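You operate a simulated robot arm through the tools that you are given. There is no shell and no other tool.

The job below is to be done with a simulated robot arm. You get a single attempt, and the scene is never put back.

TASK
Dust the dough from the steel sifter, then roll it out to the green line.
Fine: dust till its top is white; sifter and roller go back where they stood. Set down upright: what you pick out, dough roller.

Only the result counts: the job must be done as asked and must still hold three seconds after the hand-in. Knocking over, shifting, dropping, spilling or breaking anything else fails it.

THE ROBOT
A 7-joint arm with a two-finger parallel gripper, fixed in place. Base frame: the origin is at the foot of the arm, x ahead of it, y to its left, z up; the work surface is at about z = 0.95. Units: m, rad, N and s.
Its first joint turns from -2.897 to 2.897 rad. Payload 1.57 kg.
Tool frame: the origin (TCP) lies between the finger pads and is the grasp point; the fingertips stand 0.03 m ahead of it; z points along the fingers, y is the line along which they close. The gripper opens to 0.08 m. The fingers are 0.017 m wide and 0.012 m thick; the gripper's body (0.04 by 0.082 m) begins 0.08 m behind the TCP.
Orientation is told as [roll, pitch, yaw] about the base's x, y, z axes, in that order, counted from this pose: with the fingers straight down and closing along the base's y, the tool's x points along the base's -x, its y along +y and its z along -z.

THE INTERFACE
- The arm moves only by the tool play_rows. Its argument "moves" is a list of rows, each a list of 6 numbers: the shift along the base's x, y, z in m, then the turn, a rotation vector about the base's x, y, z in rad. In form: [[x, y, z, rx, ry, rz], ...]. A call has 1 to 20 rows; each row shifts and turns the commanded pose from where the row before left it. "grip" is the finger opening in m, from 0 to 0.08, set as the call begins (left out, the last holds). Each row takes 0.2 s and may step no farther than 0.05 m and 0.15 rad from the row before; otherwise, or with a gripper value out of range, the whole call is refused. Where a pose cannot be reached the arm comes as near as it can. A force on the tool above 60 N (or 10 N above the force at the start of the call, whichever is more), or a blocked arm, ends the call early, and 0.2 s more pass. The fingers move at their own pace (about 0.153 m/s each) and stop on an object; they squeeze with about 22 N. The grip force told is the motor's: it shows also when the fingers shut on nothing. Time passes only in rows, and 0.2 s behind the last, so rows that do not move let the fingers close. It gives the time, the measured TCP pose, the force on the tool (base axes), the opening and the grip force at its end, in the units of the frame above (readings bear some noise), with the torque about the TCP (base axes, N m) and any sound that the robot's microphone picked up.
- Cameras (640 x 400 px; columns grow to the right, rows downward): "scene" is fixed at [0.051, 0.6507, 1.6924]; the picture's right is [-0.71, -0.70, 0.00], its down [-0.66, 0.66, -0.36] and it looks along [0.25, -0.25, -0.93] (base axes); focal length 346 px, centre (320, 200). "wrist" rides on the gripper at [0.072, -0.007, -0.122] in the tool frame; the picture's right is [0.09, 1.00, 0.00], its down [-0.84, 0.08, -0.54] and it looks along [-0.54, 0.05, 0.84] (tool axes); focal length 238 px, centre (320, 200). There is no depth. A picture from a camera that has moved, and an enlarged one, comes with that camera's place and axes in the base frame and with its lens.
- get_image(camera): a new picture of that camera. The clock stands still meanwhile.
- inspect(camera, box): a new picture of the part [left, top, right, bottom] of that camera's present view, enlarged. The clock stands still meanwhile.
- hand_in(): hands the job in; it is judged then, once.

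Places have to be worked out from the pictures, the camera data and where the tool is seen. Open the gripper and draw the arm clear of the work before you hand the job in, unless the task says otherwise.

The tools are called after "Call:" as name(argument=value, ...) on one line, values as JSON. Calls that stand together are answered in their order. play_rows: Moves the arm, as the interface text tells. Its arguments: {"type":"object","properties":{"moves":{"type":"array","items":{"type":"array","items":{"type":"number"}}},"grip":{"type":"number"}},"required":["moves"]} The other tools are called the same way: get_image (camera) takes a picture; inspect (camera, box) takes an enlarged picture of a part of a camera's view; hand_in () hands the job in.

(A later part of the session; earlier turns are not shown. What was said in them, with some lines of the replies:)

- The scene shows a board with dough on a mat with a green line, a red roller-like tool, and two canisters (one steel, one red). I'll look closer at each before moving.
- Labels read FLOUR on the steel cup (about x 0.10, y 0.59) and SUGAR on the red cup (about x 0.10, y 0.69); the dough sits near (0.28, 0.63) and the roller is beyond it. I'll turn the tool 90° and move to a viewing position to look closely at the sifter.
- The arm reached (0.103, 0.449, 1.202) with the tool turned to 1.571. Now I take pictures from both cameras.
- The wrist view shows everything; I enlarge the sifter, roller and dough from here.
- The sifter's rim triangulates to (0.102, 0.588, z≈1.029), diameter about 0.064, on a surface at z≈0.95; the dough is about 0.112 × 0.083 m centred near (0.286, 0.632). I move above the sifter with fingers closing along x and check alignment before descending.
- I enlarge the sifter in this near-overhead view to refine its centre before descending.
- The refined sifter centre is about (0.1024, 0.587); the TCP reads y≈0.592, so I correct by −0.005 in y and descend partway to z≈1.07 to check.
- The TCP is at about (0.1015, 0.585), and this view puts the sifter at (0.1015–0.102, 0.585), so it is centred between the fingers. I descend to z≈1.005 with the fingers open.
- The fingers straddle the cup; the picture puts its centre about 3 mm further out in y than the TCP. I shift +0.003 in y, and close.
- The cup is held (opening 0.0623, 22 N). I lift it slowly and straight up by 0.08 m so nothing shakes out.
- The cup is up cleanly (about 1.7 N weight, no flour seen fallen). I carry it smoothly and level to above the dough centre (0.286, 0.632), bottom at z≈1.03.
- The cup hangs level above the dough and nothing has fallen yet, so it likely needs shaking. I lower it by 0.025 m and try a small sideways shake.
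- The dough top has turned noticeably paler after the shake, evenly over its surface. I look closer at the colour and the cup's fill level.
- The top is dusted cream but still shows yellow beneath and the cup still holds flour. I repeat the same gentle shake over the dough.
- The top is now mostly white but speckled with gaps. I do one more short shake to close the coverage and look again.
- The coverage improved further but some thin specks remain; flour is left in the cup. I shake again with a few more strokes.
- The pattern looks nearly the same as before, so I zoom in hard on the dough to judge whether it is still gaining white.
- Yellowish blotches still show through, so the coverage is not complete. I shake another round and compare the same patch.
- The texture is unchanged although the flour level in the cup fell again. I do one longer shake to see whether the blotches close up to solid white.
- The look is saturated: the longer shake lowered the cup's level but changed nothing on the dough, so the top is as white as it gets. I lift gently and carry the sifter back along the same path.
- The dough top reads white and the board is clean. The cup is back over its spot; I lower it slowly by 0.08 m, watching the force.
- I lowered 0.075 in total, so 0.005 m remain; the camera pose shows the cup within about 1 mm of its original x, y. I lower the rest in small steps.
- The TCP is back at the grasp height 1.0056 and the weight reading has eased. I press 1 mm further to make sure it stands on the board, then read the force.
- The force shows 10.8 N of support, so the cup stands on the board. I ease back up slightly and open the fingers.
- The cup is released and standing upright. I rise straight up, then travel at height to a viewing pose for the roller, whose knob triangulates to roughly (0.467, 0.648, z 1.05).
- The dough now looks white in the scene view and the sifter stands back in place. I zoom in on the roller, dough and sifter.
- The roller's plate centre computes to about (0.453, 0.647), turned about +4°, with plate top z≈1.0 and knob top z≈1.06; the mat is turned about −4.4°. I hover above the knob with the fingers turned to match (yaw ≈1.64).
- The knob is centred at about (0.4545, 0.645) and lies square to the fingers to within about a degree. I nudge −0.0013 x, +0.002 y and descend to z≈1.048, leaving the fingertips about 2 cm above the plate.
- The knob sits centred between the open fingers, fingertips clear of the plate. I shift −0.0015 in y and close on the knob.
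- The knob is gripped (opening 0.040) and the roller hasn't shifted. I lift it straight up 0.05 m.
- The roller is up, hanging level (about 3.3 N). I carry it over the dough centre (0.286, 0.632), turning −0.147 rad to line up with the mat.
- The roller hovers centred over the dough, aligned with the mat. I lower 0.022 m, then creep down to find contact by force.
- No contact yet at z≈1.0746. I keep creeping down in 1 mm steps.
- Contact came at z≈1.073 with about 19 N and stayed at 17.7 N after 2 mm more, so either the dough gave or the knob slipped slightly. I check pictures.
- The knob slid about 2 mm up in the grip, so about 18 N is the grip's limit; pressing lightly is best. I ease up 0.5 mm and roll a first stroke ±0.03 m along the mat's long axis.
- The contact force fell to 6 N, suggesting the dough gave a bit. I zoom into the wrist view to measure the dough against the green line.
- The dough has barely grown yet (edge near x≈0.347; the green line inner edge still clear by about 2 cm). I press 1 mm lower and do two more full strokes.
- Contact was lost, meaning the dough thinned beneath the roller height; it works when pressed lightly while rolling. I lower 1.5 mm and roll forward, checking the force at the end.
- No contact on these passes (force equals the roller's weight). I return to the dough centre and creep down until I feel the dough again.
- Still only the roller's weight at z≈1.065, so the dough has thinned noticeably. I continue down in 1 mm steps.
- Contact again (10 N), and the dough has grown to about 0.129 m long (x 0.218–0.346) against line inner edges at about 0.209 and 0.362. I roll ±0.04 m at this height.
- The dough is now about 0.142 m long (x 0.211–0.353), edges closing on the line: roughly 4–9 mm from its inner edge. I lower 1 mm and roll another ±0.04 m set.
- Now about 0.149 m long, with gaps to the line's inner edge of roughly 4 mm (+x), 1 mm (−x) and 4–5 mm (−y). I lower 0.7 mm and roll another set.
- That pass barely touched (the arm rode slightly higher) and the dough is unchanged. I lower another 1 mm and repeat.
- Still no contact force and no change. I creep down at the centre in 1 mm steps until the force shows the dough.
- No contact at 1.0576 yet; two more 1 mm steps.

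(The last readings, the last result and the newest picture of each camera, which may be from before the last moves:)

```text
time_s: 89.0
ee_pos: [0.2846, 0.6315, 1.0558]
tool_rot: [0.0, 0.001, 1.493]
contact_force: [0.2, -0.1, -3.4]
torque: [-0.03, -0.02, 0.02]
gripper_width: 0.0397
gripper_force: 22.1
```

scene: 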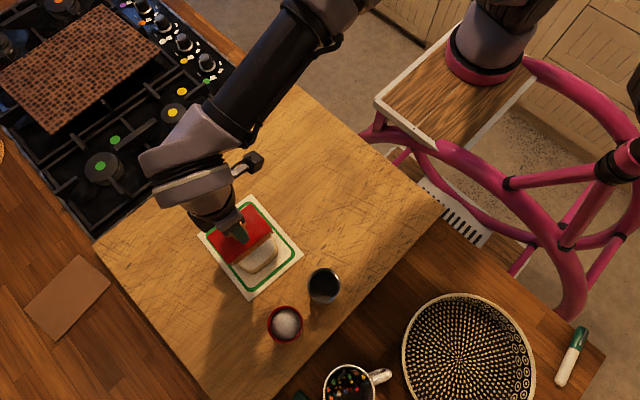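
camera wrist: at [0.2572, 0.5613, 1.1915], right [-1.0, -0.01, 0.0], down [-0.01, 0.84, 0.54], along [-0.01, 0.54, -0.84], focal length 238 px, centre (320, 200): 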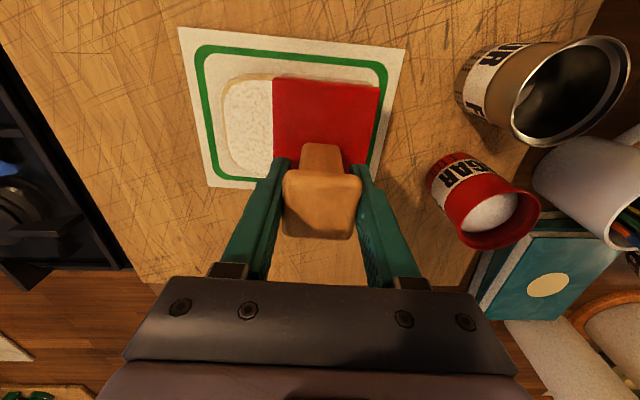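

Still free at 1.0558 (roller bottom about 0.96). I keep stepping down.

Call:
play_rows(moves=[[0, 0, -0.001, 0, 0, 0], [0, 0, 0, 0, 0, 0]])

Call:
inspect(camera="wrist", box=[170, 20, 420, 210])

Call:
inspect(camera="scene", box=[210, 200, 290, 280])

```text
time_s: 89.6
ee_pos: [0.2864, 0.6322, 1.0543]
tool_rot: [-0.001, 0.0, 1.493]
contact_force: [0.0, 0.7, -2.5]
torque: [-0.01, 0.02, 0.01]
gripper_width: 0.0396
gripper_force: 22.2
```

```text
2.11 times, centred on (295, 115) of wrist
camera zoom: at [0.2876, 0.5591, 1.1756], right [-1.0, -0.01, 0.0], down [-0.01, 0.84, 0.54], along [-0.01, 0.54, -0.84], focal length 502 px, centre (373, 379)
```

zoom: 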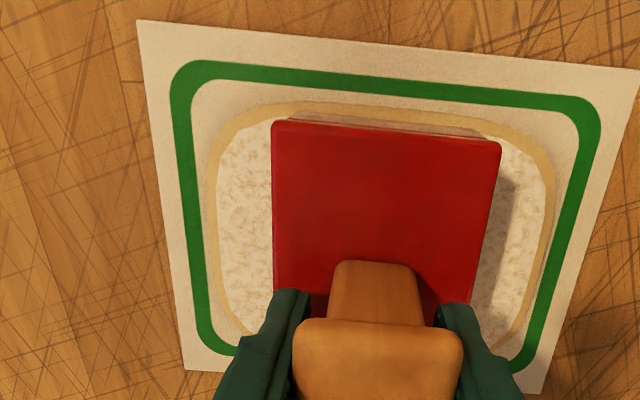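

```text
5.00 times, centred on (250, 240) of scene
camera zoom: at [0.051, 0.6507, 1.6924], right [-0.71, -0.7, 0.0], down [-0.66, 0.66, -0.36], along [0.25, -0.25, -0.93], focal length 1730 px, centre (670, 0)
```

zoom: 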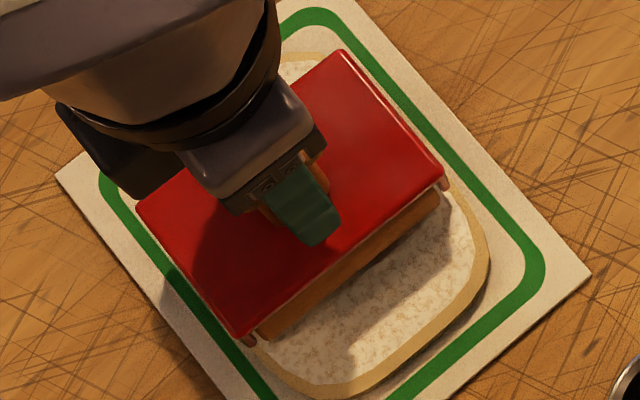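

No contact yet and the dough is unchanged; the roller is visibly just above the surface. I go on down by single millimetres.

Call:
play_rows(moves=[[0, 0, -0.001, 0, 0, 0], [0, 0, 0, 0, 0, 0]])

Call:
play_rows(moves=[[0, 0, -0.001, 0, 0, 0], [0, 0, 0, 0, 0, 0]])

```text
time_s: 90.2
ee_pos: [0.2842, 0.632, 1.0543]
tool_rot: [-0.002, 0.0, 1.492]
contact_force: [0.7, 1.8, 1.3]
torque: [-0.16, -0.05, 0.01]
gripper_width: 0.0398
gripper_force: 21.9
```

```text
time_s: 90.8
ee_pos: [0.2844, 0.632, 1.0535]
tool_rot: [-0.001, -0.004, 1.491]
contact_force: [2.0, -0.7, 15.6]
torque: [-0.26, 0.06, -0.06]
gripper_width: 0.0399
gripper_force: 22.1
```

Contact found: 15.6 N at z≈1.0535. I ease 0.4 mm and roll a shorter set (+0.03, −0.03) so as not to overshoot the line.

Call:
play_rows(moves=[[0, 0, 0.0004, 0, 0, 0], [0.005, -0.0004, 0, 0, 0, 0], [0.01, -0.0008, 0, 0, 0, 0], [0.01, -0.0008, 0, 0, 0, 0], [0.005, -0.0004, 0, 0, 0, 0], [-0.005, 0.0004, 0, 0, 0, 0], [-0.01, 0.0008, 0, 0, 0, 0], [-0.01, 0.0008, 0, 0, 0, 0], [-0.005, 0.0004, 0, 0, 0, 0], [0, 0, 0, 0, 0, 0]])

Call:
inspect(camera="wrist", box=[170, 20, 420, 210])

Call:
inspect(camera="scene", box=[190, 180, 318, 300])

```text
time_s: 93.0
ee_pos: [0.2846, 0.6317, 1.0534]
tool_rot: [0.0, -0.001, 1.492]
contact_force: [-0.6, -1.1, 17.6]
torque: [0.03, -0.02, 0.01]
gripper_width: 0.0399
gripper_force: 21.5
```

```text
2.11 times, centred on (295, 115) of wrist
camera zoom: at [0.2878, 0.5587, 1.1734], right [-1.0, -0.01, 0.0], down [-0.01, 0.84, 0.54], along [-0.01, 0.54, -0.84], focal length 502 px, centre (373, 379)
```

zoom: 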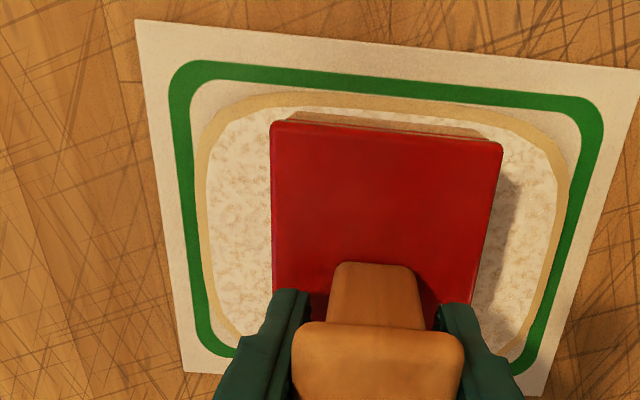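

```text
3.33 times, centred on (254, 240) of scene
camera zoom: at [0.051, 0.6507, 1.6924], right [-0.71, -0.7, 0.0], down [-0.66, 0.66, -0.36], along [0.25, -0.25, -0.93], focal length 1154 px, centre (540, 67)
```

zoom: 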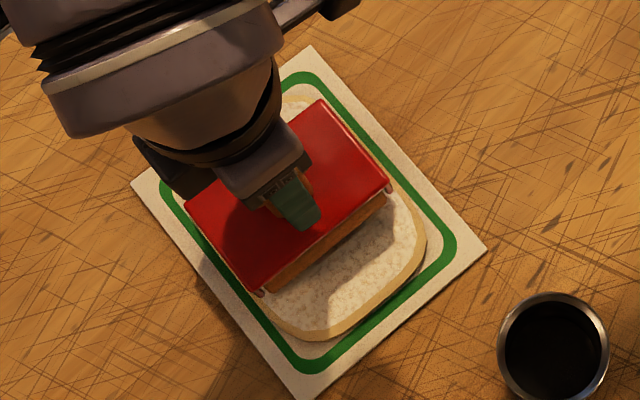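

The dough's edges now meet the line's inner edge on +x and −y and slightly overlap it on −x. I lift the roller clear and carry it back toward its place at height so I can see the whole dough.

Call:
play_rows(moves=[[0, 0, 0.002, 0, 0, 0], [0, 0, 0.004, 0, 0, 0], [0, 0, 0.008, 0, 0, 0], [0, 0, 0.01, 0, 0, 0], [0, 0, 0.01, 0, 0, 0], [0, 0, 0.008, 0, 0, 0], [0, 0, 0.0037, 0, 0, 0], [0, 0, 0, 0, 0, 0]])

Call:
play_rows(moves=[[0.003, 0.0002, 0, 0, 0, 0.009], [0.005, 0.0004, 0, 0, 0, 0.0092], [0.009, 0.0006, 0, 0, 0, 0.0092], [0.012, 0.001, 0, 0, 0, 0.0092], [0.014, 0.0011, 0, 0, 0, 0.0092], [0.014, 0.0011, 0, 0, 0, 0.0092], [0.014, 0.0011, 0, 0, 0, 0.0092], [0.014, 0.0011, 0, 0, 0, 0.0092], [0.014, 0.0011, 0, 0, 0, 0.0092], [0.014, 0.0011, 0, 0, 0, 0.0092], [0.014, 0.0011, 0, 0, 0, 0.0092], [0.014, 0.0011, 0, 0, 0, 0.0092], [0.012, 0.001, 0, 0, 0, 0.0092], [0.008, 0.0006, 0, 0, 0, 0.0092], [0.005, 0.0004, 0, 0, 0, 0.0092], [0.002, 0.0002, 0, 0, 0, 0.0092], [0, 0, 0, 0, 0, 0], [0, 0, 0, 0, 0, 0]])

Call:
get_image(camera="wrist")

Call:
inspect(camera="scene", box=[190, 180, 318, 300])

```text
time_s: 94.8
ee_pos: [0.2841, 0.633, 1.0965]
tool_rot: [0.0, 0.0, 1.492]
contact_force: [0.8, 0.9, -3.1]
torque: [-0.04, -0.03, 0.01]
gripper_width: 0.0398
gripper_force: 22.3
```

```text
time_s: 98.6
ee_pos: [0.4538, 0.6449, 1.0986]
tool_rot: [0.002, 0.001, 1.641]
contact_force: [-0.1, 0.5, -2.9]
torque: [-0.01, 0.01, -0.03]
gripper_width: 0.0397
gripper_force: 22.1
```

```text
taken
camera wrist: at [0.4665, 0.5736, 1.2197], right [-0.99, -0.16, 0.0], down [-0.14, 0.83, 0.54], along [-0.09, 0.53, -0.84], focal length 238 px, centre (320, 200)
```

wrist: 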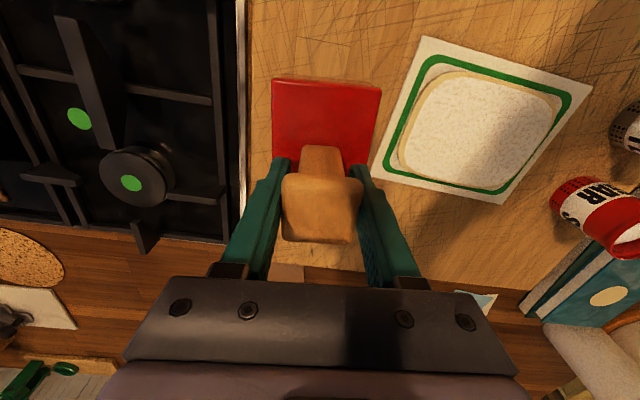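

```text
3.33 times, centred on (254, 240) of scene
camera zoom: at [0.051, 0.6507, 1.6924], right [-0.71, -0.7, 0.0], down [-0.66, 0.66, -0.36], along [0.25, -0.25, -0.93], focal length 1154 px, centre (540, 67)
```

zoom: 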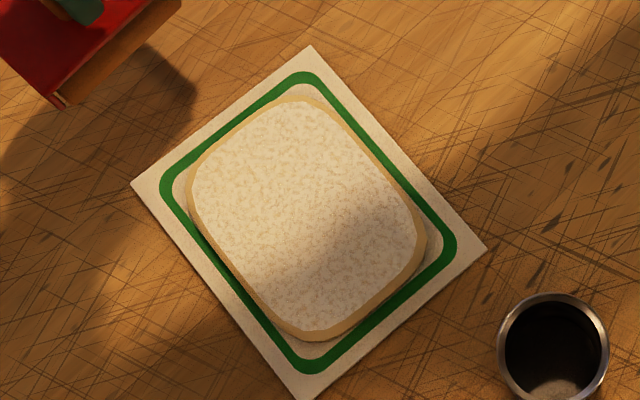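

Now the whole dough is visible with the roller held aside. I enlarge it to compare each side with the green line.

Call:
inspect(camera="scene", box=[200, 190, 304, 255])

Call:
inspect(camera="scene", box=[200, 235, 304, 300])

Call:
inspect(camera="wrist", box=[365, 30, 605, 210])

```text
6.15 times, centred on (252, 222) of scene
camera zoom: at [0.051, 0.6507, 1.6924], right [-0.71, -0.7, 0.0], down [-0.66, 0.66, -0.36], along [0.25, -0.25, -0.93], focal length 2130 px, centre (738, 62)
```

zoom: 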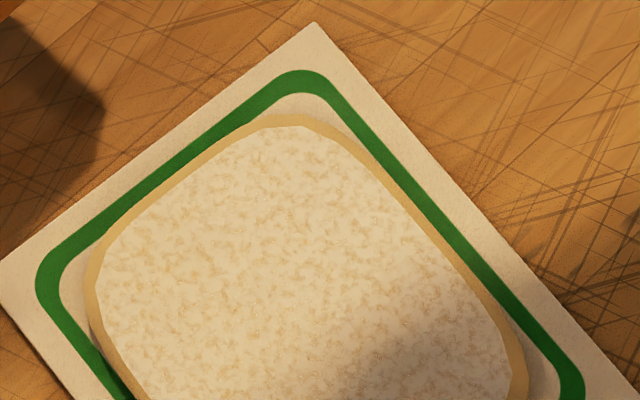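

```text
6.15 times, centred on (252, 268) of scene
camera zoom: at [0.051, 0.6507, 1.6924], right [-0.71, -0.7, 0.0], down [-0.66, 0.66, -0.36], along [0.25, -0.25, -0.93], focal length 2130 px, centre (738, -215)
```

zoom: 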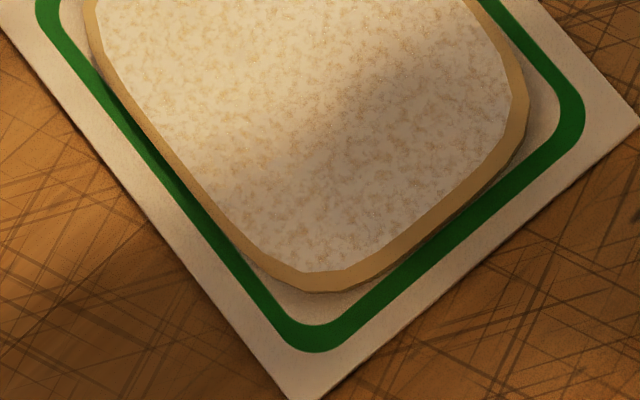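

```text
2.22 times, centred on (485, 120) of wrist
camera zoom: at [0.4665, 0.5736, 1.2197], right [-0.99, -0.16, 0.0], down [-0.14, 0.83, 0.54], along [-0.09, 0.53, -0.84], focal length 530 px, centre (-47, 378)
```

zoom: 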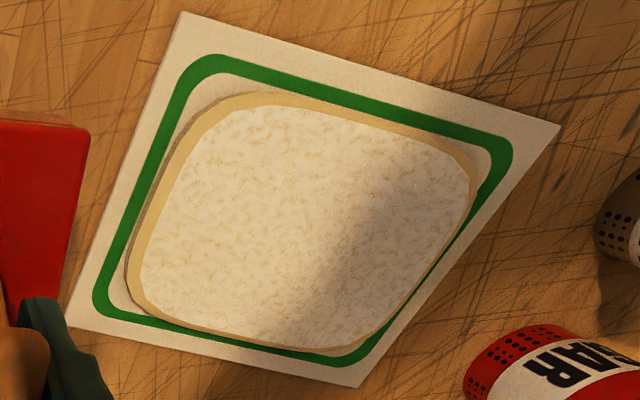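

The dough meets the inner edge of the line on most sides. I zoom in on each side's midpoint to judge how much remains.

Call:
inspect(camera="scene", box=[209, 204, 241, 224])

Call:
inspect(camera="scene", box=[258, 212, 290, 232])

Call:
inspect(camera="scene", box=[258, 259, 290, 279])

Call:
inspect(camera="scene", box=[212, 253, 244, 273])

```text
16.00 times, centred on (225, 214) of scene
camera zoom: at [0.051, 0.6507, 1.6924], right [-0.71, -0.7, 0.0], down [-0.66, 0.66, -0.36], along [0.25, -0.25, -0.93], focal length 5537 px, centre (1840, -24)
```

zoom: 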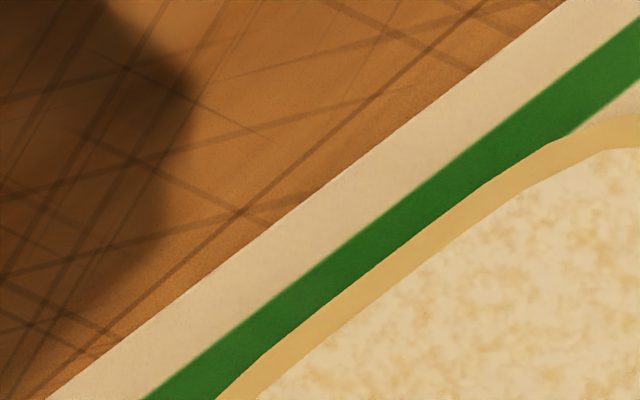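

```text
16.00 times, centred on (274, 222) of scene
camera zoom: at [0.051, 0.6507, 1.6924], right [-0.71, -0.7, 0.0], down [-0.66, 0.66, -0.36], along [0.25, -0.25, -0.93], focal length 5537 px, centre (1056, -152)
```

zoom: 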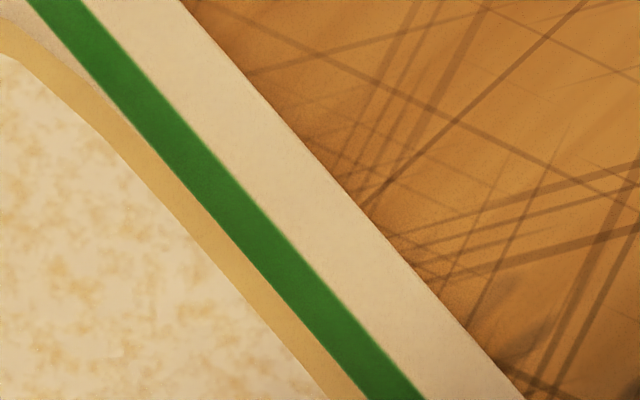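

```text
16.00 times, centred on (274, 269) of scene
camera zoom: at [0.051, 0.6507, 1.6924], right [-0.71, -0.7, 0.0], down [-0.66, 0.66, -0.36], along [0.25, -0.25, -0.93], focal length 5537 px, centre (1056, -904)
```

zoom: 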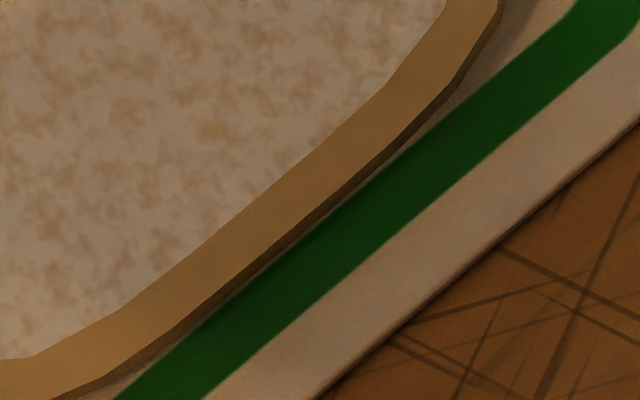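

```text
16.00 times, centred on (228, 263) of scene
camera zoom: at [0.051, 0.6507, 1.6924], right [-0.71, -0.7, 0.0], down [-0.66, 0.66, -0.36], along [0.25, -0.25, -0.93], focal length 5537 px, centre (1792, -808)
```

zoom: 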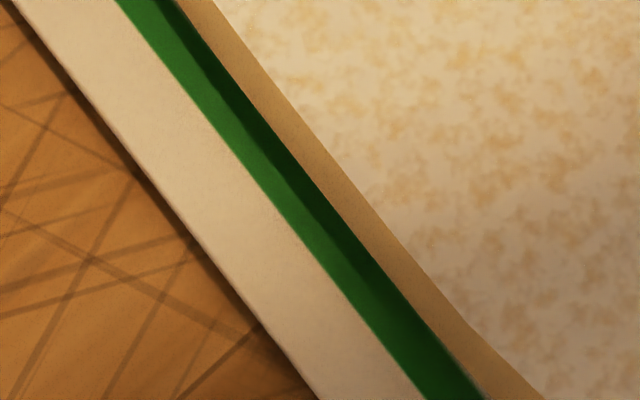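

All four sides touch the line's inner edge to within about a millimetre; the band is about 6 mm wide. I'll roll it a touch more to reach the middle of the line: first carry the roller back over the dough centre.

Call:
play_rows(moves=[[-0.002, -0.0002, 0, 0, 0, -0.0092], [-0.005, -0.0004, 0, 0, 0, -0.0092], [-0.008, -0.0006, 0, 0, 0, -0.0092], [-0.012, -0.001, 0, 0, 0, -0.0092], [-0.014, -0.0011, 0, 0, 0, -0.0092], [-0.014, -0.0011, 0, 0, 0, -0.0092], [-0.014, -0.0011, 0, 0, 0, -0.0092], [-0.014, -0.0011, 0, 0, 0, -0.0092], [-0.014, -0.0011, 0, 0, 0, -0.0092], [-0.014, -0.0011, 0, 0, 0, -0.0092], [-0.014, -0.0011, 0, 0, 0, -0.0092], [-0.014, -0.0011, 0, 0, 0, -0.0092], [-0.012, -0.001, 0, 0, 0, -0.0092], [-0.009, -0.0006, 0, 0, 0, -0.0092], [-0.005, -0.0004, 0, 0, 0, -0.0092], [-0.003, -0.0002, 0, 0, 0, -0.009], [0, 0, 0, 0, 0, 0], [0, 0, 0, 0, 0, 0]])

Call:
play_rows(moves=[[0, 0, -0.004, 0, 0, 0], [0, 0, -0.008, 0, 0, 0], [0, 0, -0.01, 0, 0, 0], [0, 0, -0.01, 0, 0, 0], [0, 0, -0.006, 0, 0, 0], [0, 0, -0.003, 0, 0, 0], [0, 0, -0.0015, 0, 0, 0], [0, 0, 0, 0, 0, 0]])

```text
time_s: 102.4
ee_pos: [0.2848, 0.6316, 1.1]
tool_rot: [0.0, 0.002, 1.492]
contact_force: [0.7, -0.3, -2.7]
torque: [-0.01, -0.01, 0.02]
gripper_width: 0.0396
gripper_force: 21.7
```

```text
time_s: 104.2
ee_pos: [0.2851, 0.6327, 1.0568]
tool_rot: [0.0, 0.0, 1.492]
contact_force: [-0.8, -0.4, -2.3]
torque: [0.02, 0.02, 0.01]
gripper_width: 0.0397
gripper_force: 22.3
```

Back over the dough at z≈1.057 with no contact yet. I creep down to feel the surface.

Call:
play_rows(moves=[[0, 0, -0.001, 0, 0, 0], [0, 0, -0.001, 0, 0, 0], [0, 0, 0, 0, 0, 0]])

Call:
play_rows(moves=[[0, 0, -0.001, 0, 0, 0], [0, 0, 0, 0, 0, 0]])

```text
time_s: 105.0
ee_pos: [0.285, 0.6333, 1.0542]
tool_rot: [0.0, 0.001, 1.492]
contact_force: [-0.2, 0.0, -2.0]
torque: [0.0, 0.0, 0.0]
gripper_width: 0.0396
gripper_force: 21.6
```

```text
time_s: 105.6
ee_pos: [0.2857, 0.6337, 1.0524]
tool_rot: [0.0, -0.001, 1.492]
contact_force: [0.3, 0.2, -2.6]
torque: [-0.07, 0.01, -0.02]
gripper_width: 0.0394
gripper_force: 22.1
```

Still not touching at 1.0524; I go on in 1 mm steps.

Call:
play_rows(moves=[[0, 0, -0.001, 0, 0, 0], [0, 0, 0, 0, 0, 0]])

Call:
play_rows(moves=[[0, 0, -0.0007, 0, 0, 0], [0, 0, 0, 0, 0, 0]])

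```text
time_s: 106.2
ee_pos: [0.2857, 0.6338, 1.0532]
tool_rot: [-0.001, -0.001, 1.491]
contact_force: [-0.6, 0.2, 1.6]
torque: [-0.15, 0.0, -0.03]
gripper_width: 0.0397
gripper_force: 22.2
```

```text
time_s: 106.8
ee_pos: [0.2844, 0.6333, 1.0527]
tool_rot: [-0.001, -0.005, 1.492]
contact_force: [-0.9, 3.8, 15.0]
torque: [-0.43, 0.02, -0.02]
gripper_width: 0.0396
gripper_force: 22.2
```

Contact at 15 N. I roll a short +0.015/−0.015 m stroke and measure.

Call:
play_rows(moves=[[0.005, -0.0004, 0, 0, 0, 0], [0.005, -0.0004, 0, 0, 0, 0], [0.005, -0.0004, 0, 0, 0, 0], [-0.005, 0.0004, 0, 0, 0, 0], [-0.005, 0.0004, 0, 0, 0, 0], [-0.005, 0.0004, 0, 0, 0, 0], [0, 0, 0, 0, 0, 0]])

Call:
inspect(camera="wrist", box=[170, 20, 420, 210])

Call:
inspect(camera="scene", box=[258, 259, 290, 279])

Call:
inspect(camera="scene", box=[258, 212, 290, 232])

```text
time_s: 108.4
ee_pos: [0.2828, 0.6298, 1.0523]
tool_rot: [0.0, 0.0, 1.491]
contact_force: [0.0, 1.0, 9.7]
torque: [-0.55, 0.02, -0.02]
gripper_width: 0.0396
gripper_force: 21.7
```

```text
2.11 times, centred on (295, 115) of wrist
camera zoom: at [0.2865, 0.5585, 1.1731], right [-1.0, -0.01, 0.0], down [-0.01, 0.84, 0.54], along [-0.01, 0.54, -0.84], focal length 502 px, centre (373, 379)
```

zoom: 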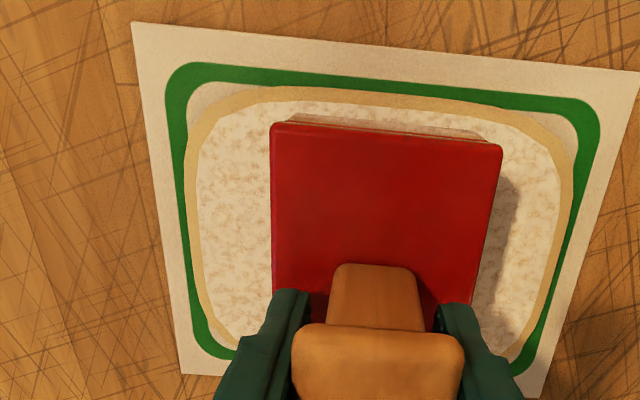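

```text
16.00 times, centred on (274, 269) of scene
camera zoom: at [0.051, 0.6507, 1.6924], right [-0.71, -0.7, 0.0], down [-0.66, 0.66, -0.36], along [0.25, -0.25, -0.93], focal length 5537 px, centre (1056, -904)
```

zoom: 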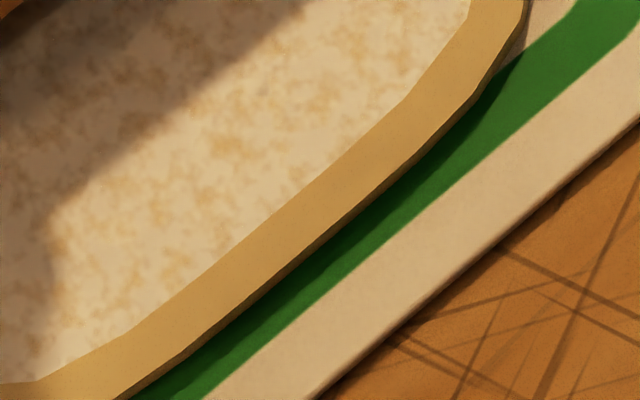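

```text
16.00 times, centred on (274, 222) of scene
camera zoom: at [0.051, 0.6507, 1.6924], right [-0.71, -0.7, 0.0], down [-0.66, 0.66, -0.36], along [0.25, -0.25, -0.93], focal length 5537 px, centre (1056, -152)
```

zoom: 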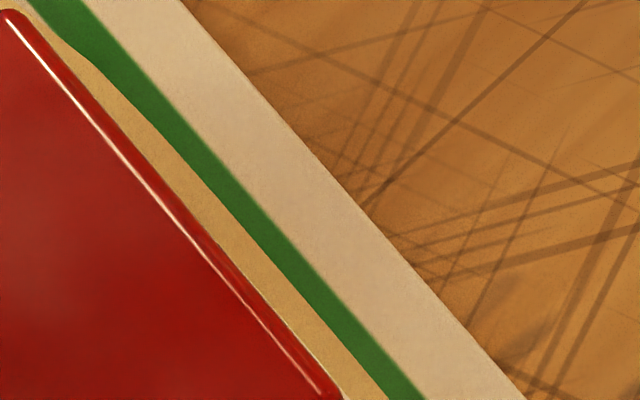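

The dough edge now covers about half of the green band on the visible sides, so it lies right on the line. I stop rolling, lift straight up, and carry the roller home along the same path.

Call:
play_rows(moves=[[0, 0, 0.002, 0, 0, 0], [0, 0, 0.004, 0, 0, 0], [0, 0, 0.008, 0, 0, 0], [0, 0, 0.01, 0, 0, 0], [0, 0, 0.01, 0, 0, 0], [0, 0, 0.008, 0, 0, 0], [0, 0, 0.0052, 0, 0, 0], [0, 0, 0, 0, 0, 0]])

Call:
play_rows(moves=[[0.003, 0.0002, 0, 0, 0, 0.009], [0.005, 0.0004, 0, 0, 0, 0.0092], [0.009, 0.0006, 0, 0, 0, 0.0092], [0.012, 0.001, 0, 0, 0, 0.0092], [0.014, 0.0011, 0, 0, 0, 0.0092], [0.014, 0.0011, 0, 0, 0, 0.0092], [0.014, 0.0011, 0, 0, 0, 0.0092], [0.014, 0.0011, 0, 0, 0, 0.0092], [0.014, 0.0011, 0, 0, 0, 0.0092], [0.014, 0.0011, 0, 0, 0, 0.0092], [0.014, 0.0011, 0, 0, 0, 0.0092], [0.014, 0.0011, 0, 0, 0, 0.0092], [0.012, 0.001, 0, 0, 0, 0.0092], [0.008, 0.0006, 0, 0, 0, 0.0092], [0.005, 0.0004, 0, 0, 0, 0.0092], [0.002, 0.0002, 0, 0, 0, 0.0092], [0, 0, 0, 0, 0, 0], [0, 0, 0, 0, 0, 0]])

Call:
get_image(camera="wrist")

Call:
inspect(camera="scene", box=[190, 180, 318, 300])

```text
time_s: 110.2
ee_pos: [0.2834, 0.6306, 1.0985]
tool_rot: [-0.002, 0.0, 1.492]
contact_force: [0.2, 0.2, -3.3]
torque: [-0.01, 0.01, 0.01]
gripper_width: 0.0398
gripper_force: 22.0
```

```text
time_s: 114.0
ee_pos: [0.4523, 0.6476, 1.0976]
tool_rot: [0.001, 0.0, 1.642]
contact_force: [0.0, -0.4, -2.6]
torque: [-0.01, -0.02, -0.02]
gripper_width: 0.0395
gripper_force: 22.3
```

```text
taken
camera wrist: at [0.4658, 0.5741, 1.2188], right [-0.99, -0.16, 0.0], down [-0.14, 0.83, 0.54], along [-0.09, 0.53, -0.84], focal length 238 px, centre (320, 200)
```

wrist: 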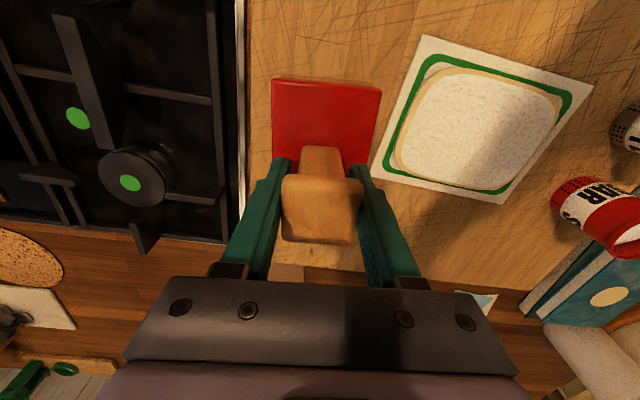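

```text
3.33 times, centred on (254, 240) of scene
camera zoom: at [0.051, 0.6507, 1.6924], right [-0.71, -0.7, 0.0], down [-0.66, 0.66, -0.36], along [0.25, -0.25, -0.93], focal length 1154 px, centre (540, 67)
```

zoom: 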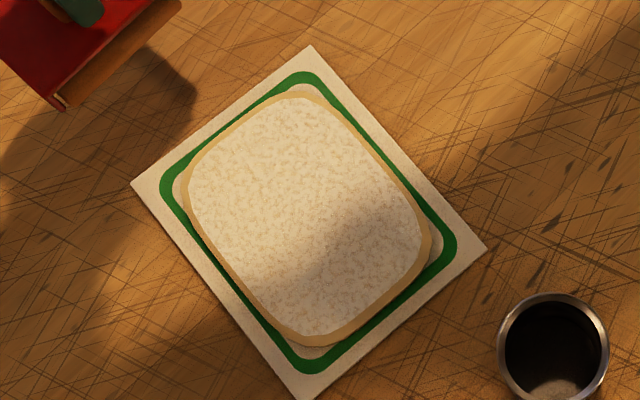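

The dough sits on the line all around. I check the four sides closely once more before setting the roller down.

Call:
inspect(camera="scene", box=[200, 190, 304, 255])

Call:
inspect(camera="scene", box=[200, 235, 304, 300])

Call:
inspect(camera="wrist", box=[365, 30, 605, 210])

Call:
inspect(camera="scene", box=[130, 130, 230, 230])

```text
6.15 times, centred on (252, 222) of scene
camera zoom: at [0.051, 0.6507, 1.6924], right [-0.71, -0.7, 0.0], down [-0.66, 0.66, -0.36], along [0.25, -0.25, -0.93], focal length 2130 px, centre (738, 62)
```

zoom: 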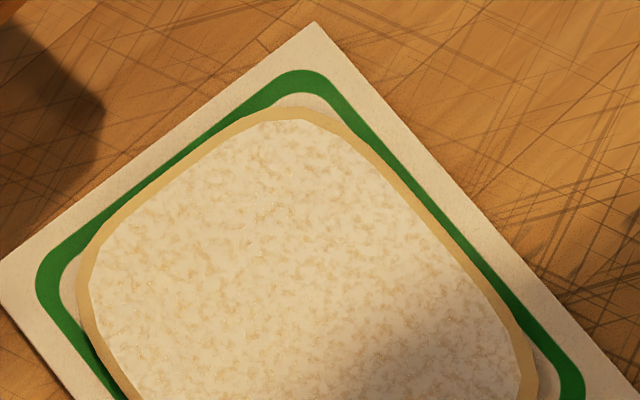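

```text
6.15 times, centred on (252, 268) of scene
camera zoom: at [0.051, 0.6507, 1.6924], right [-0.71, -0.7, 0.0], down [-0.66, 0.66, -0.36], along [0.25, -0.25, -0.93], focal length 2130 px, centre (738, -215)
```

zoom: 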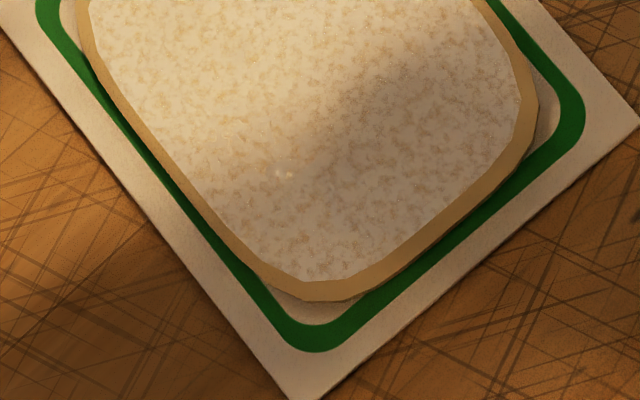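

```text
2.22 times, centred on (485, 120) of wrist
camera zoom: at [0.4658, 0.5741, 1.2188], right [-0.99, -0.16, 0.0], down [-0.14, 0.83, 0.54], along [-0.09, 0.53, -0.84], focal length 530 px, centre (-47, 378)
```

zoom: 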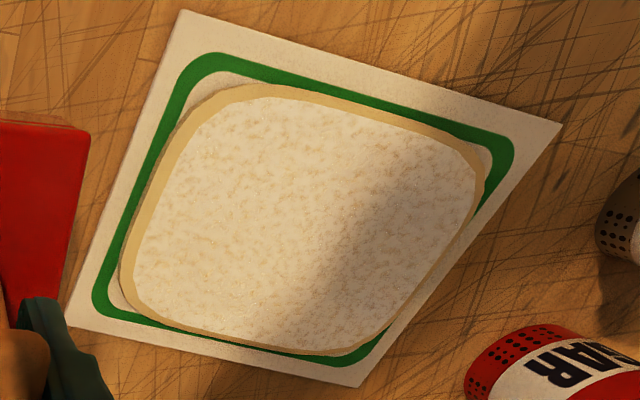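

```text
4.00 times, centred on (180, 180) of scene
camera zoom: at [0.051, 0.6507, 1.6924], right [-0.71, -0.7, 0.0], down [-0.66, 0.66, -0.36], along [0.25, -0.25, -0.93], focal length 1384 px, centre (880, 280)
```

zoom: 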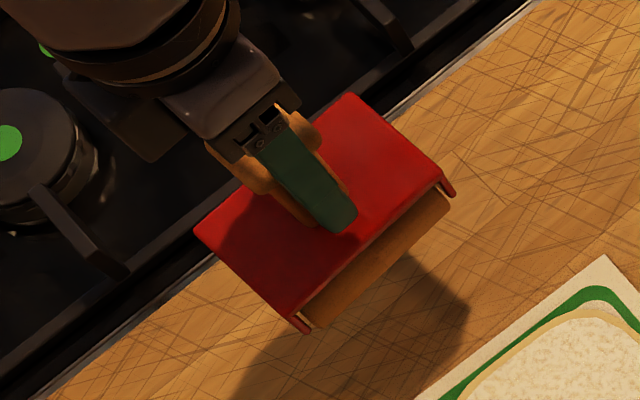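

The dough edge now runs along the middle of the green line on all four sides. I lower the roller toward its original spot, first 0.045 m, then creeping to contact.

Call:
play_rows(moves=[[0.0003, 0, -0.003, 0, 0, 0], [0, 0, -0.006, 0, 0, 0], [0, 0, -0.008, 0, 0, 0], [0, 0, -0.008, 0, 0, 0], [0, 0, -0.008, 0, 0, 0], [0, 0, -0.006, 0, 0, 0], [0, 0, -0.004, 0, 0, 0], [0, 0, -0.002, 0, 0, 0], [0, 0, 0, 0, 0, 0], [0, 0, 0, 0, 0, 0]])

Call:
inspect(camera="scene", box=[130, 130, 230, 230])

Call:
get_image(camera="wrist")

```text
time_s: 116.2
ee_pos: [0.4539, 0.6464, 1.0529]
tool_rot: [-0.001, 0.0, 1.64]
contact_force: [-0.3, 0.2, -3.1]
torque: [0.01, 0.01, -0.01]
gripper_width: 0.0394
gripper_force: 21.7
```

```text
4.00 times, centred on (180, 180) of scene
camera zoom: at [0.051, 0.6507, 1.6924], right [-0.71, -0.7, 0.0], down [-0.66, 0.66, -0.36], along [0.25, -0.25, -0.93], focal length 1384 px, centre (880, 280)
```

zoom: 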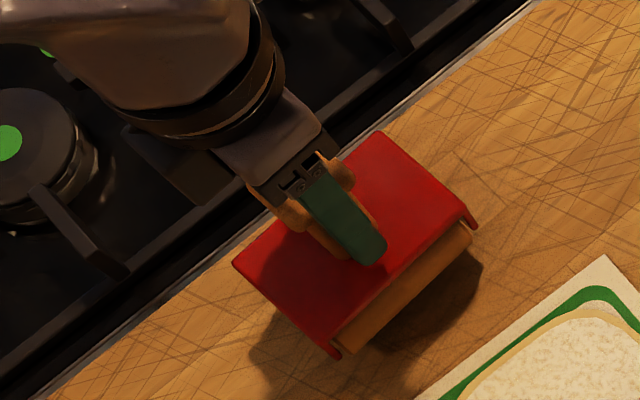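

```text
taken
camera wrist: at [0.4666, 0.5741, 1.1735], right [-0.99, -0.16, 0.0], down [-0.14, 0.83, 0.54], along [-0.09, 0.53, -0.84], focal length 238 px, centre (320, 200)
```

wrist: 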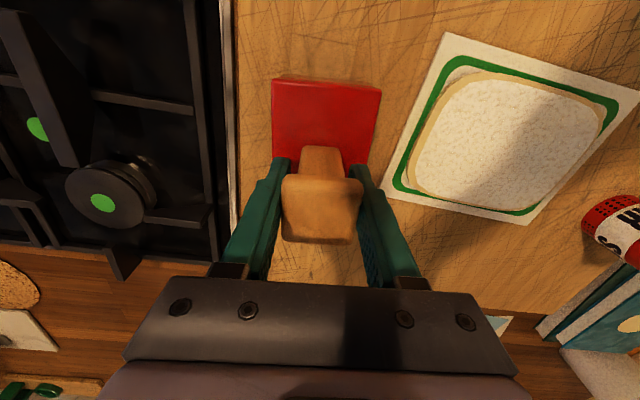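

The plate corner is still about 1 cm short of its original picture position, consistent with the knob having slid up in the grip. I lower 6 mm, then step by 1 mm watching the force.

Call:
play_rows(moves=[[0, 0, -0.002, 0, 0, 0], [0, 0, -0.002, 0, 0, 0], [0, 0, -0.002, 0, 0, 0], [0, 0, 0, 0, 0, 0]])

Call:
play_rows(moves=[[0, 0, -0.001, 0, 0, 0], [0, 0, 0, 0, 0, 0]])

Call:
inspect(camera="scene", box=[130, 130, 230, 230])

```text
time_s: 117.2
ee_pos: [0.4551, 0.6464, 1.048]
tool_rot: [0.0, -0.001, 1.641]
contact_force: [-0.1, 0.1, -3.6]
torque: [0.05, -0.03, -0.04]
gripper_width: 0.0396
gripper_force: 22.1
```

```text
time_s: 117.8
ee_pos: [0.4548, 0.6466, 1.0477]
tool_rot: [0.0, -0.002, 1.64]
contact_force: [0.0, -0.9, -2.8]
torque: [0.0, -0.01, 0.0]
gripper_width: 0.0397
gripper_force: 22.2
```

```text
4.00 times, centred on (180, 180) of scene
camera zoom: at [0.051, 0.6507, 1.6924], right [-0.71, -0.7, 0.0], down [-0.66, 0.66, -0.36], along [0.25, -0.25, -0.93], focal length 1384 px, centre (880, 280)
```

zoom: 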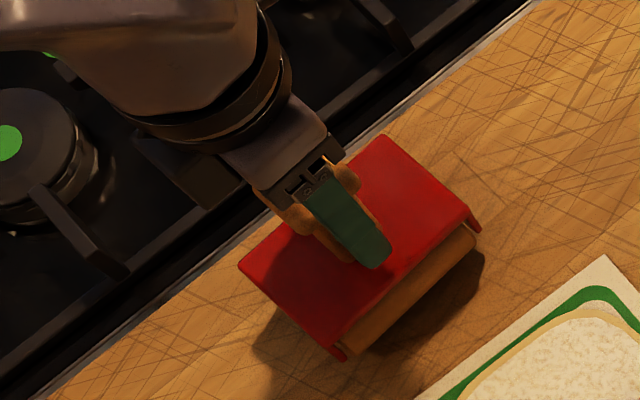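

About 4–5 mm remain (no contact yet at z≈1.0475). I continue by 1 mm steps.

Call:
play_rows(moves=[[0, 0, -0.001, 0, 0, 0], [0, 0, -0.001, 0, 0, 0], [0, 0, 0, 0, 0, 0]])

Call:
play_rows(moves=[[0, 0, -0.001, 0, 0, 0], [0, 0, 0, 0, 0, 0]])

Call:
play_rows(moves=[[0, 0, -0.001, 0, 0, 0], [0, 0, 0, 0, 0, 0]])

```text
time_s: 118.6
ee_pos: [0.4527, 0.6456, 1.0455]
tool_rot: [-0.001, 0.001, 1.641]
contact_force: [-0.1, 0.1, -1.9]
torque: [0.01, 0.0, -0.03]
gripper_width: 0.0395
gripper_force: 21.6
```

```text
time_s: 119.2
ee_pos: [0.453, 0.6449, 1.0448]
tool_rot: [0.001, 0.0, 1.641]
contact_force: [0.4, 0.4, -3.3]
torque: [0.07, -0.01, -0.01]
gripper_width: 0.0396
gripper_force: 22.3
```

```text
time_s: 119.8
ee_pos: [0.4537, 0.6448, 1.0417]
tool_rot: [0.0, 0.0, 1.642]
contact_force: [-0.6, 0.7, -3.9]
torque: [0.0, 0.01, -0.02]
gripper_width: 0.0394
gripper_force: 22.4
```

Still hanging free at about 1.042. I step down further by 1 mm at a time.

Call:
play_rows(moves=[[0, 0, -0.001, 0, 0, 0], [0, 0, 0, 0, 0, 0]])

Call:
inspect(camera="scene", box=[130, 130, 230, 230])

```text
time_s: 120.4
ee_pos: [0.4547, 0.6442, 1.0426]
tool_rot: [0.0, 0.0, 1.641]
contact_force: [-0.6, 0.5, -3.3]
torque: [-0.03, -0.02, 0.0]
gripper_width: 0.0398
gripper_force: 22.2
```

```text
4.00 times, centred on (180, 180) of scene
camera zoom: at [0.051, 0.6507, 1.6924], right [-0.71, -0.7, 0.0], down [-0.66, 0.66, -0.36], along [0.25, -0.25, -0.93], focal length 1384 px, centre (880, 280)
```

zoom: 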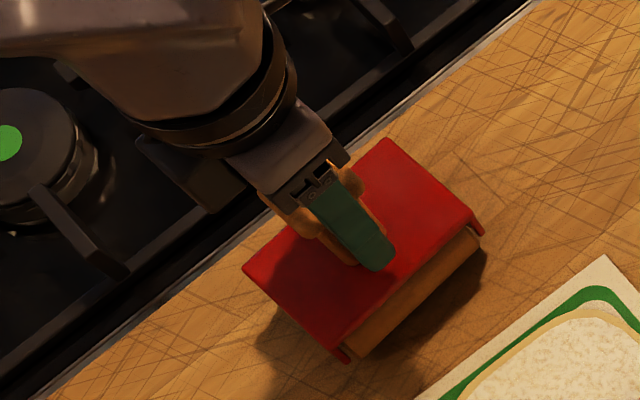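

The plate's corners almost coincide with their original picture positions. One or two more millimetre steps to contact.

Call:
play_rows(moves=[[0, 0, -0.001, 0, 0, 0], [0, 0, 0, 0, 0, 0]])

Call:
play_rows(moves=[[0, 0, -0.0007, 0, 0, 0], [0, 0, 0, 0, 0, 0]])

```text
time_s: 121.0
ee_pos: [0.4543, 0.6467, 1.041]
tool_rot: [0.0, 0.0, 1.64]
contact_force: [-0.1, -0.6, -3.0]
torque: [0.0, 0.0, 0.01]
gripper_width: 0.0397
gripper_force: 22.5
```

```text
time_s: 121.6
ee_pos: [0.454, 0.6461, 1.0403]
tool_rot: [-0.001, 0.0, 1.64]
contact_force: [-0.2, 0.1, -3.2]
torque: [-0.05, -0.01, 0.01]
gripper_width: 0.0399
gripper_force: 22.1
```

Still the full weight on the gripper at z≈1.040. I keep stepping down.

Call:
play_rows(moves=[[0, 0, -0.0008, 0, 0, 0], [0, 0, 0, 0, 0, 0]])

Call:
play_rows(moves=[[0, 0, -0.0008, 0, 0, 0], [0, 0, 0, 0, 0, 0]])

Call:
inspect(camera="scene", box=[130, 130, 230, 230])

```text
time_s: 122.2
ee_pos: [0.4531, 0.6464, 1.0399]
tool_rot: [-0.001, -0.003, 1.64]
contact_force: [1.0, -1.4, 6.9]
torque: [-0.49, 0.04, 0.04]
gripper_width: 0.0396
gripper_force: 21.9
```

```text
time_s: 122.8
ee_pos: [0.4529, 0.6454, 1.0408]
tool_rot: [0.0, -0.003, 1.64]
contact_force: [0.2, 2.9, 13.9]
torque: [-0.36, 0.02, -0.03]
gripper_width: 0.0397
gripper_force: 22.1
```

```text
4.00 times, centred on (180, 180) of scene
camera zoom: at [0.051, 0.6507, 1.6924], right [-0.71, -0.7, 0.0], down [-0.66, 0.66, -0.36], along [0.25, -0.25, -0.93], focal length 1384 px, centre (880, 280)
```

zoom: 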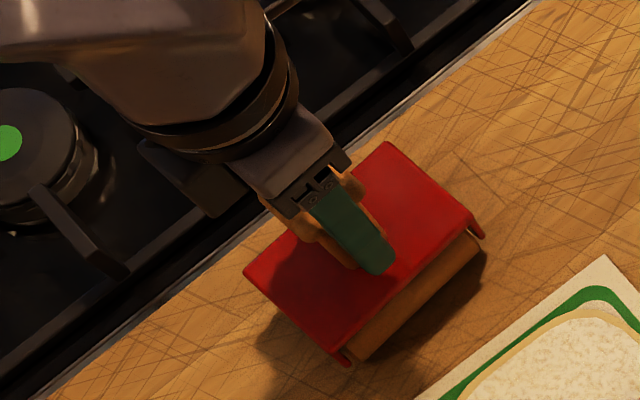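

The roller is on the board (13.9 N support) and its plate corners coincide with the original picture positions. I ease up slightly and open the fingers.

Call:
play_rows(moves=[[0, 0, 0.0008, 0, 0, 0], [0, 0, 0, 0, 0, 0]])

Call:
play_rows(moves=[[0, 0, 0, 0, 0, 0], [0, 0, 0, 0, 0, 0], [0, 0, 0, 0, 0, 0]], grip=0.08)

Call:
get_image(camera="wrist")

Call:
inspect(camera="scene", box=[130, 130, 230, 230])

```text
time_s: 123.4
ee_pos: [0.4518, 0.6473, 1.0412]
tool_rot: [0.001, -0.002, 1.641]
contact_force: [-0.1, 4.0, 13.9]
torque: [0.3, 0.02, -0.04]
gripper_width: 0.0397
gripper_force: 22.3
```

```text
time_s: 124.2
ee_pos: [0.4533, 0.6459, 1.0398]
tool_rot: [-0.002, -0.001, 1.64]
contact_force: [0.3, -0.2, 0.0]
torque: [-0.02, -0.03, -0.03]
gripper_width: 0.0801
gripper_force: 0.1
```

```text
taken
camera wrist: at [0.4659, 0.5737, 1.1601], right [-0.99, -0.16, 0.0], down [-0.14, 0.83, 0.54], along [-0.09, 0.53, -0.84], focal length 238 px, centre (320, 200)
```

wrist: 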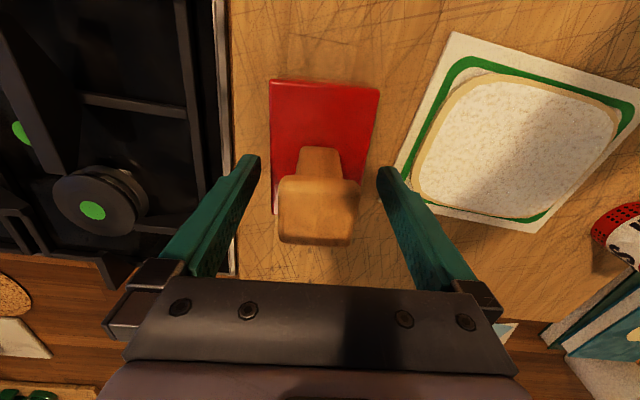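

```text
4.00 times, centred on (180, 180) of scene
camera zoom: at [0.051, 0.6507, 1.6924], right [-0.71, -0.7, 0.0], down [-0.66, 0.66, -0.36], along [0.25, -0.25, -0.93], focal length 1384 px, centre (880, 280)
```

zoom: 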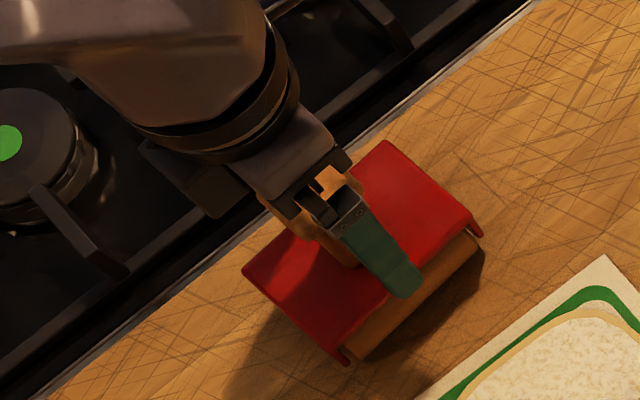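

The roller is released and standing in place. I rise straight up and draw the arm away from the work.

Call:
play_rows(moves=[[0, 0, 0.003, 0, 0, 0], [0, 0, 0.006, 0, 0, 0], [0, 0, 0.01, 0, 0, 0], [0, 0, 0.015, 0, 0, 0], [0, 0, 0.02, 0, 0, 0], [0, 0, 0.025, 0, 0, 0], [0, 0, 0.03, 0, 0, 0], [0, 0, 0.03, 0, 0, 0], [0, 0, 0.03, 0, 0, 0], [0, 0, 0.02, 0, 0, 0], [0, 0, 0, 0, 0, 0]], grip=0.08)

Call:
play_rows(moves=[[-0.01, -0.01, 0.004, 0, 0, -0.02], [-0.02, -0.02, 0.006, 0, 0, -0.04], [-0.02, -0.025, 0.008, 0, 0, -0.06], [-0.02, -0.03, 0.008, 0, 0, -0.08], [-0.02, -0.03, 0.008, 0, 0, -0.08], [-0.02, -0.03, 0.008, 0, 0, -0.08], [-0.02, -0.03, 0.008, 0, 0, -0.08], [-0.02, -0.03, 0, 0, 0, -0.06], [-0.02, -0.02, 0, 0, 0, -0.04], [-0.01, -0.015, 0, 0, 0, 0], [0, 0, 0, 0, 0, 0], [0, 0, 0, 0, 0, 0]])

Call:
get_image(camera="scene")

Call:
get_image(camera="wrist")

```text
time_s: 126.6
ee_pos: [0.4526, 0.6481, 1.228]
tool_rot: [0.0, 0.001, 1.641]
contact_force: [0.7, -1.0, 0.3]
torque: [-0.01, 0.02, -0.01]
gripper_width: 0.0798
gripper_force: 0.1
```

```text
time_s: 129.2
ee_pos: [0.2752, 0.4067, 1.2827]
tool_rot: [0.0, 0.0, 1.099]
contact_force: [-0.7, 0.2, -0.9]
torque: [-0.01, 0.02, 0.0]
gripper_width: 0.0799
gripper_force: 0.2
```

```text
taken
```

scene: 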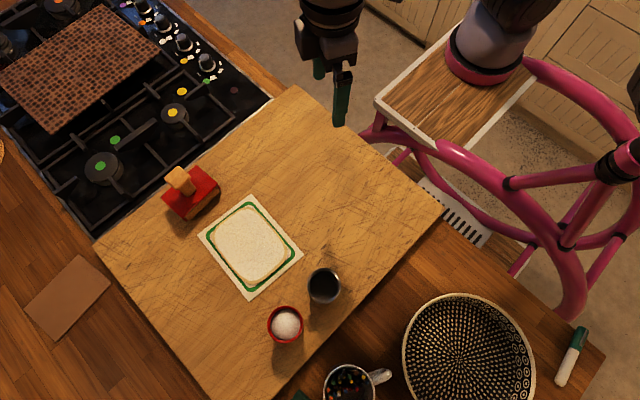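

```text
taken
camera wrist: at [0.249, 0.3379, 1.4015], right [-0.93, 0.37, 0.0], down [0.31, 0.78, 0.54], along [0.2, 0.5, -0.84], focal length 238 px, centre (320, 200)
```

wrist: 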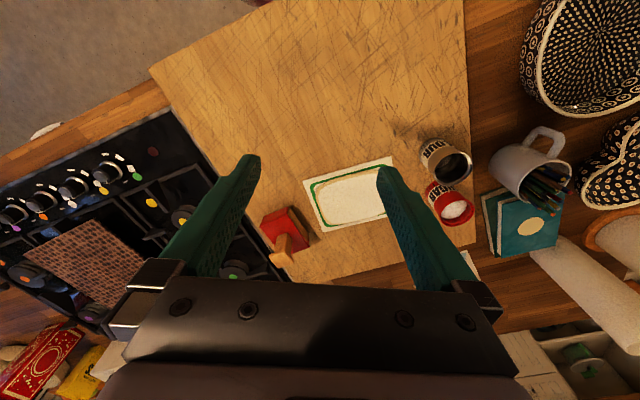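

The arm is clear. I compare the roller, sifter and dough against the starting pictures with the same enlargements.

Call:
inspect(camera="scene", box=[140, 150, 300, 250])

Call:
inspect(camera="scene", box=[240, 250, 400, 350])

Call:
inspect(camera="scene", box=[200, 195, 304, 300])

```text
4.00 times, centred on (220, 200) of scene
camera zoom: at [0.051, 0.6507, 1.6924], right [-0.71, -0.7, 0.0], down [-0.66, 0.66, -0.36], along [0.25, -0.25, -0.93], focal length 1384 px, centre (720, 200)
```

zoom: 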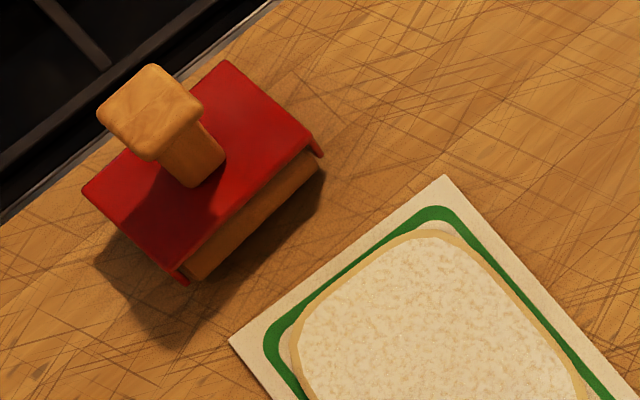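

```text
4.00 times, centred on (320, 300) of scene
camera zoom: at [0.051, 0.6507, 1.6924], right [-0.71, -0.7, 0.0], down [-0.66, 0.66, -0.36], along [0.25, -0.25, -0.93], focal length 1384 px, centre (320, -200)
```

zoom: 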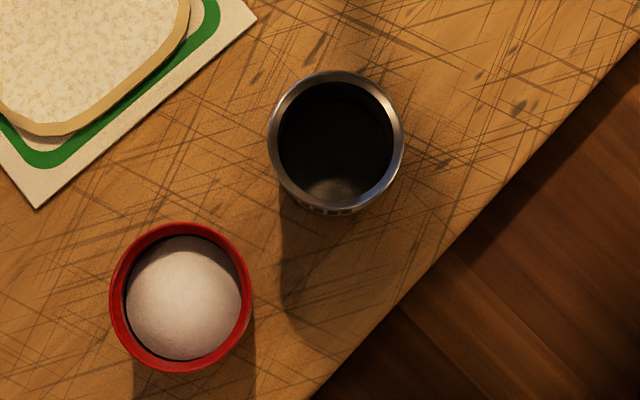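

```text
3.81 times, centred on (252, 248) of scene
camera zoom: at [0.051, 0.6507, 1.6924], right [-0.71, -0.7, 0.0], down [-0.66, 0.66, -0.36], along [0.25, -0.25, -0.93], focal length 1318 px, centre (579, 19)
```

zoom: 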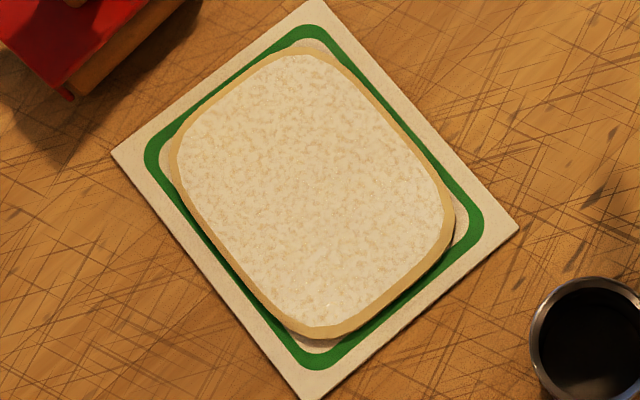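

The roller and sifter stand within about 1 mm of where they started, upright; the dough is white on top and its edge runs along the green line, and nothing else has moved. The gripper is open and clear, so I hand in.

Call:
hand_in()

```text
The job is handed in.
```

The dough is dusted white and rolled out to the green line. The sifter and roller are upright and back where they stood. The job is handed in, with no verdict shown yet.

- **Dusting:** I used the steel FLOUR sifter and shook it level over the dough until the top stopped changing. Up close the white still has faint yellowish blotches. Extra shaking no longer changed them, so I took that as fully covered.
- **Rolling:** The dough edge runs along the middle of the green band at mid-side on all four sides. The rounded corners stay just inside it.
- **Put back:** Compared with the starting pictures, both the sifter and the roller are within about 1 mm of their original spots.
- **Everything else:** Nothing else appears to have moved, I saw no flour on the board, and the arm is clear with the gripper open.
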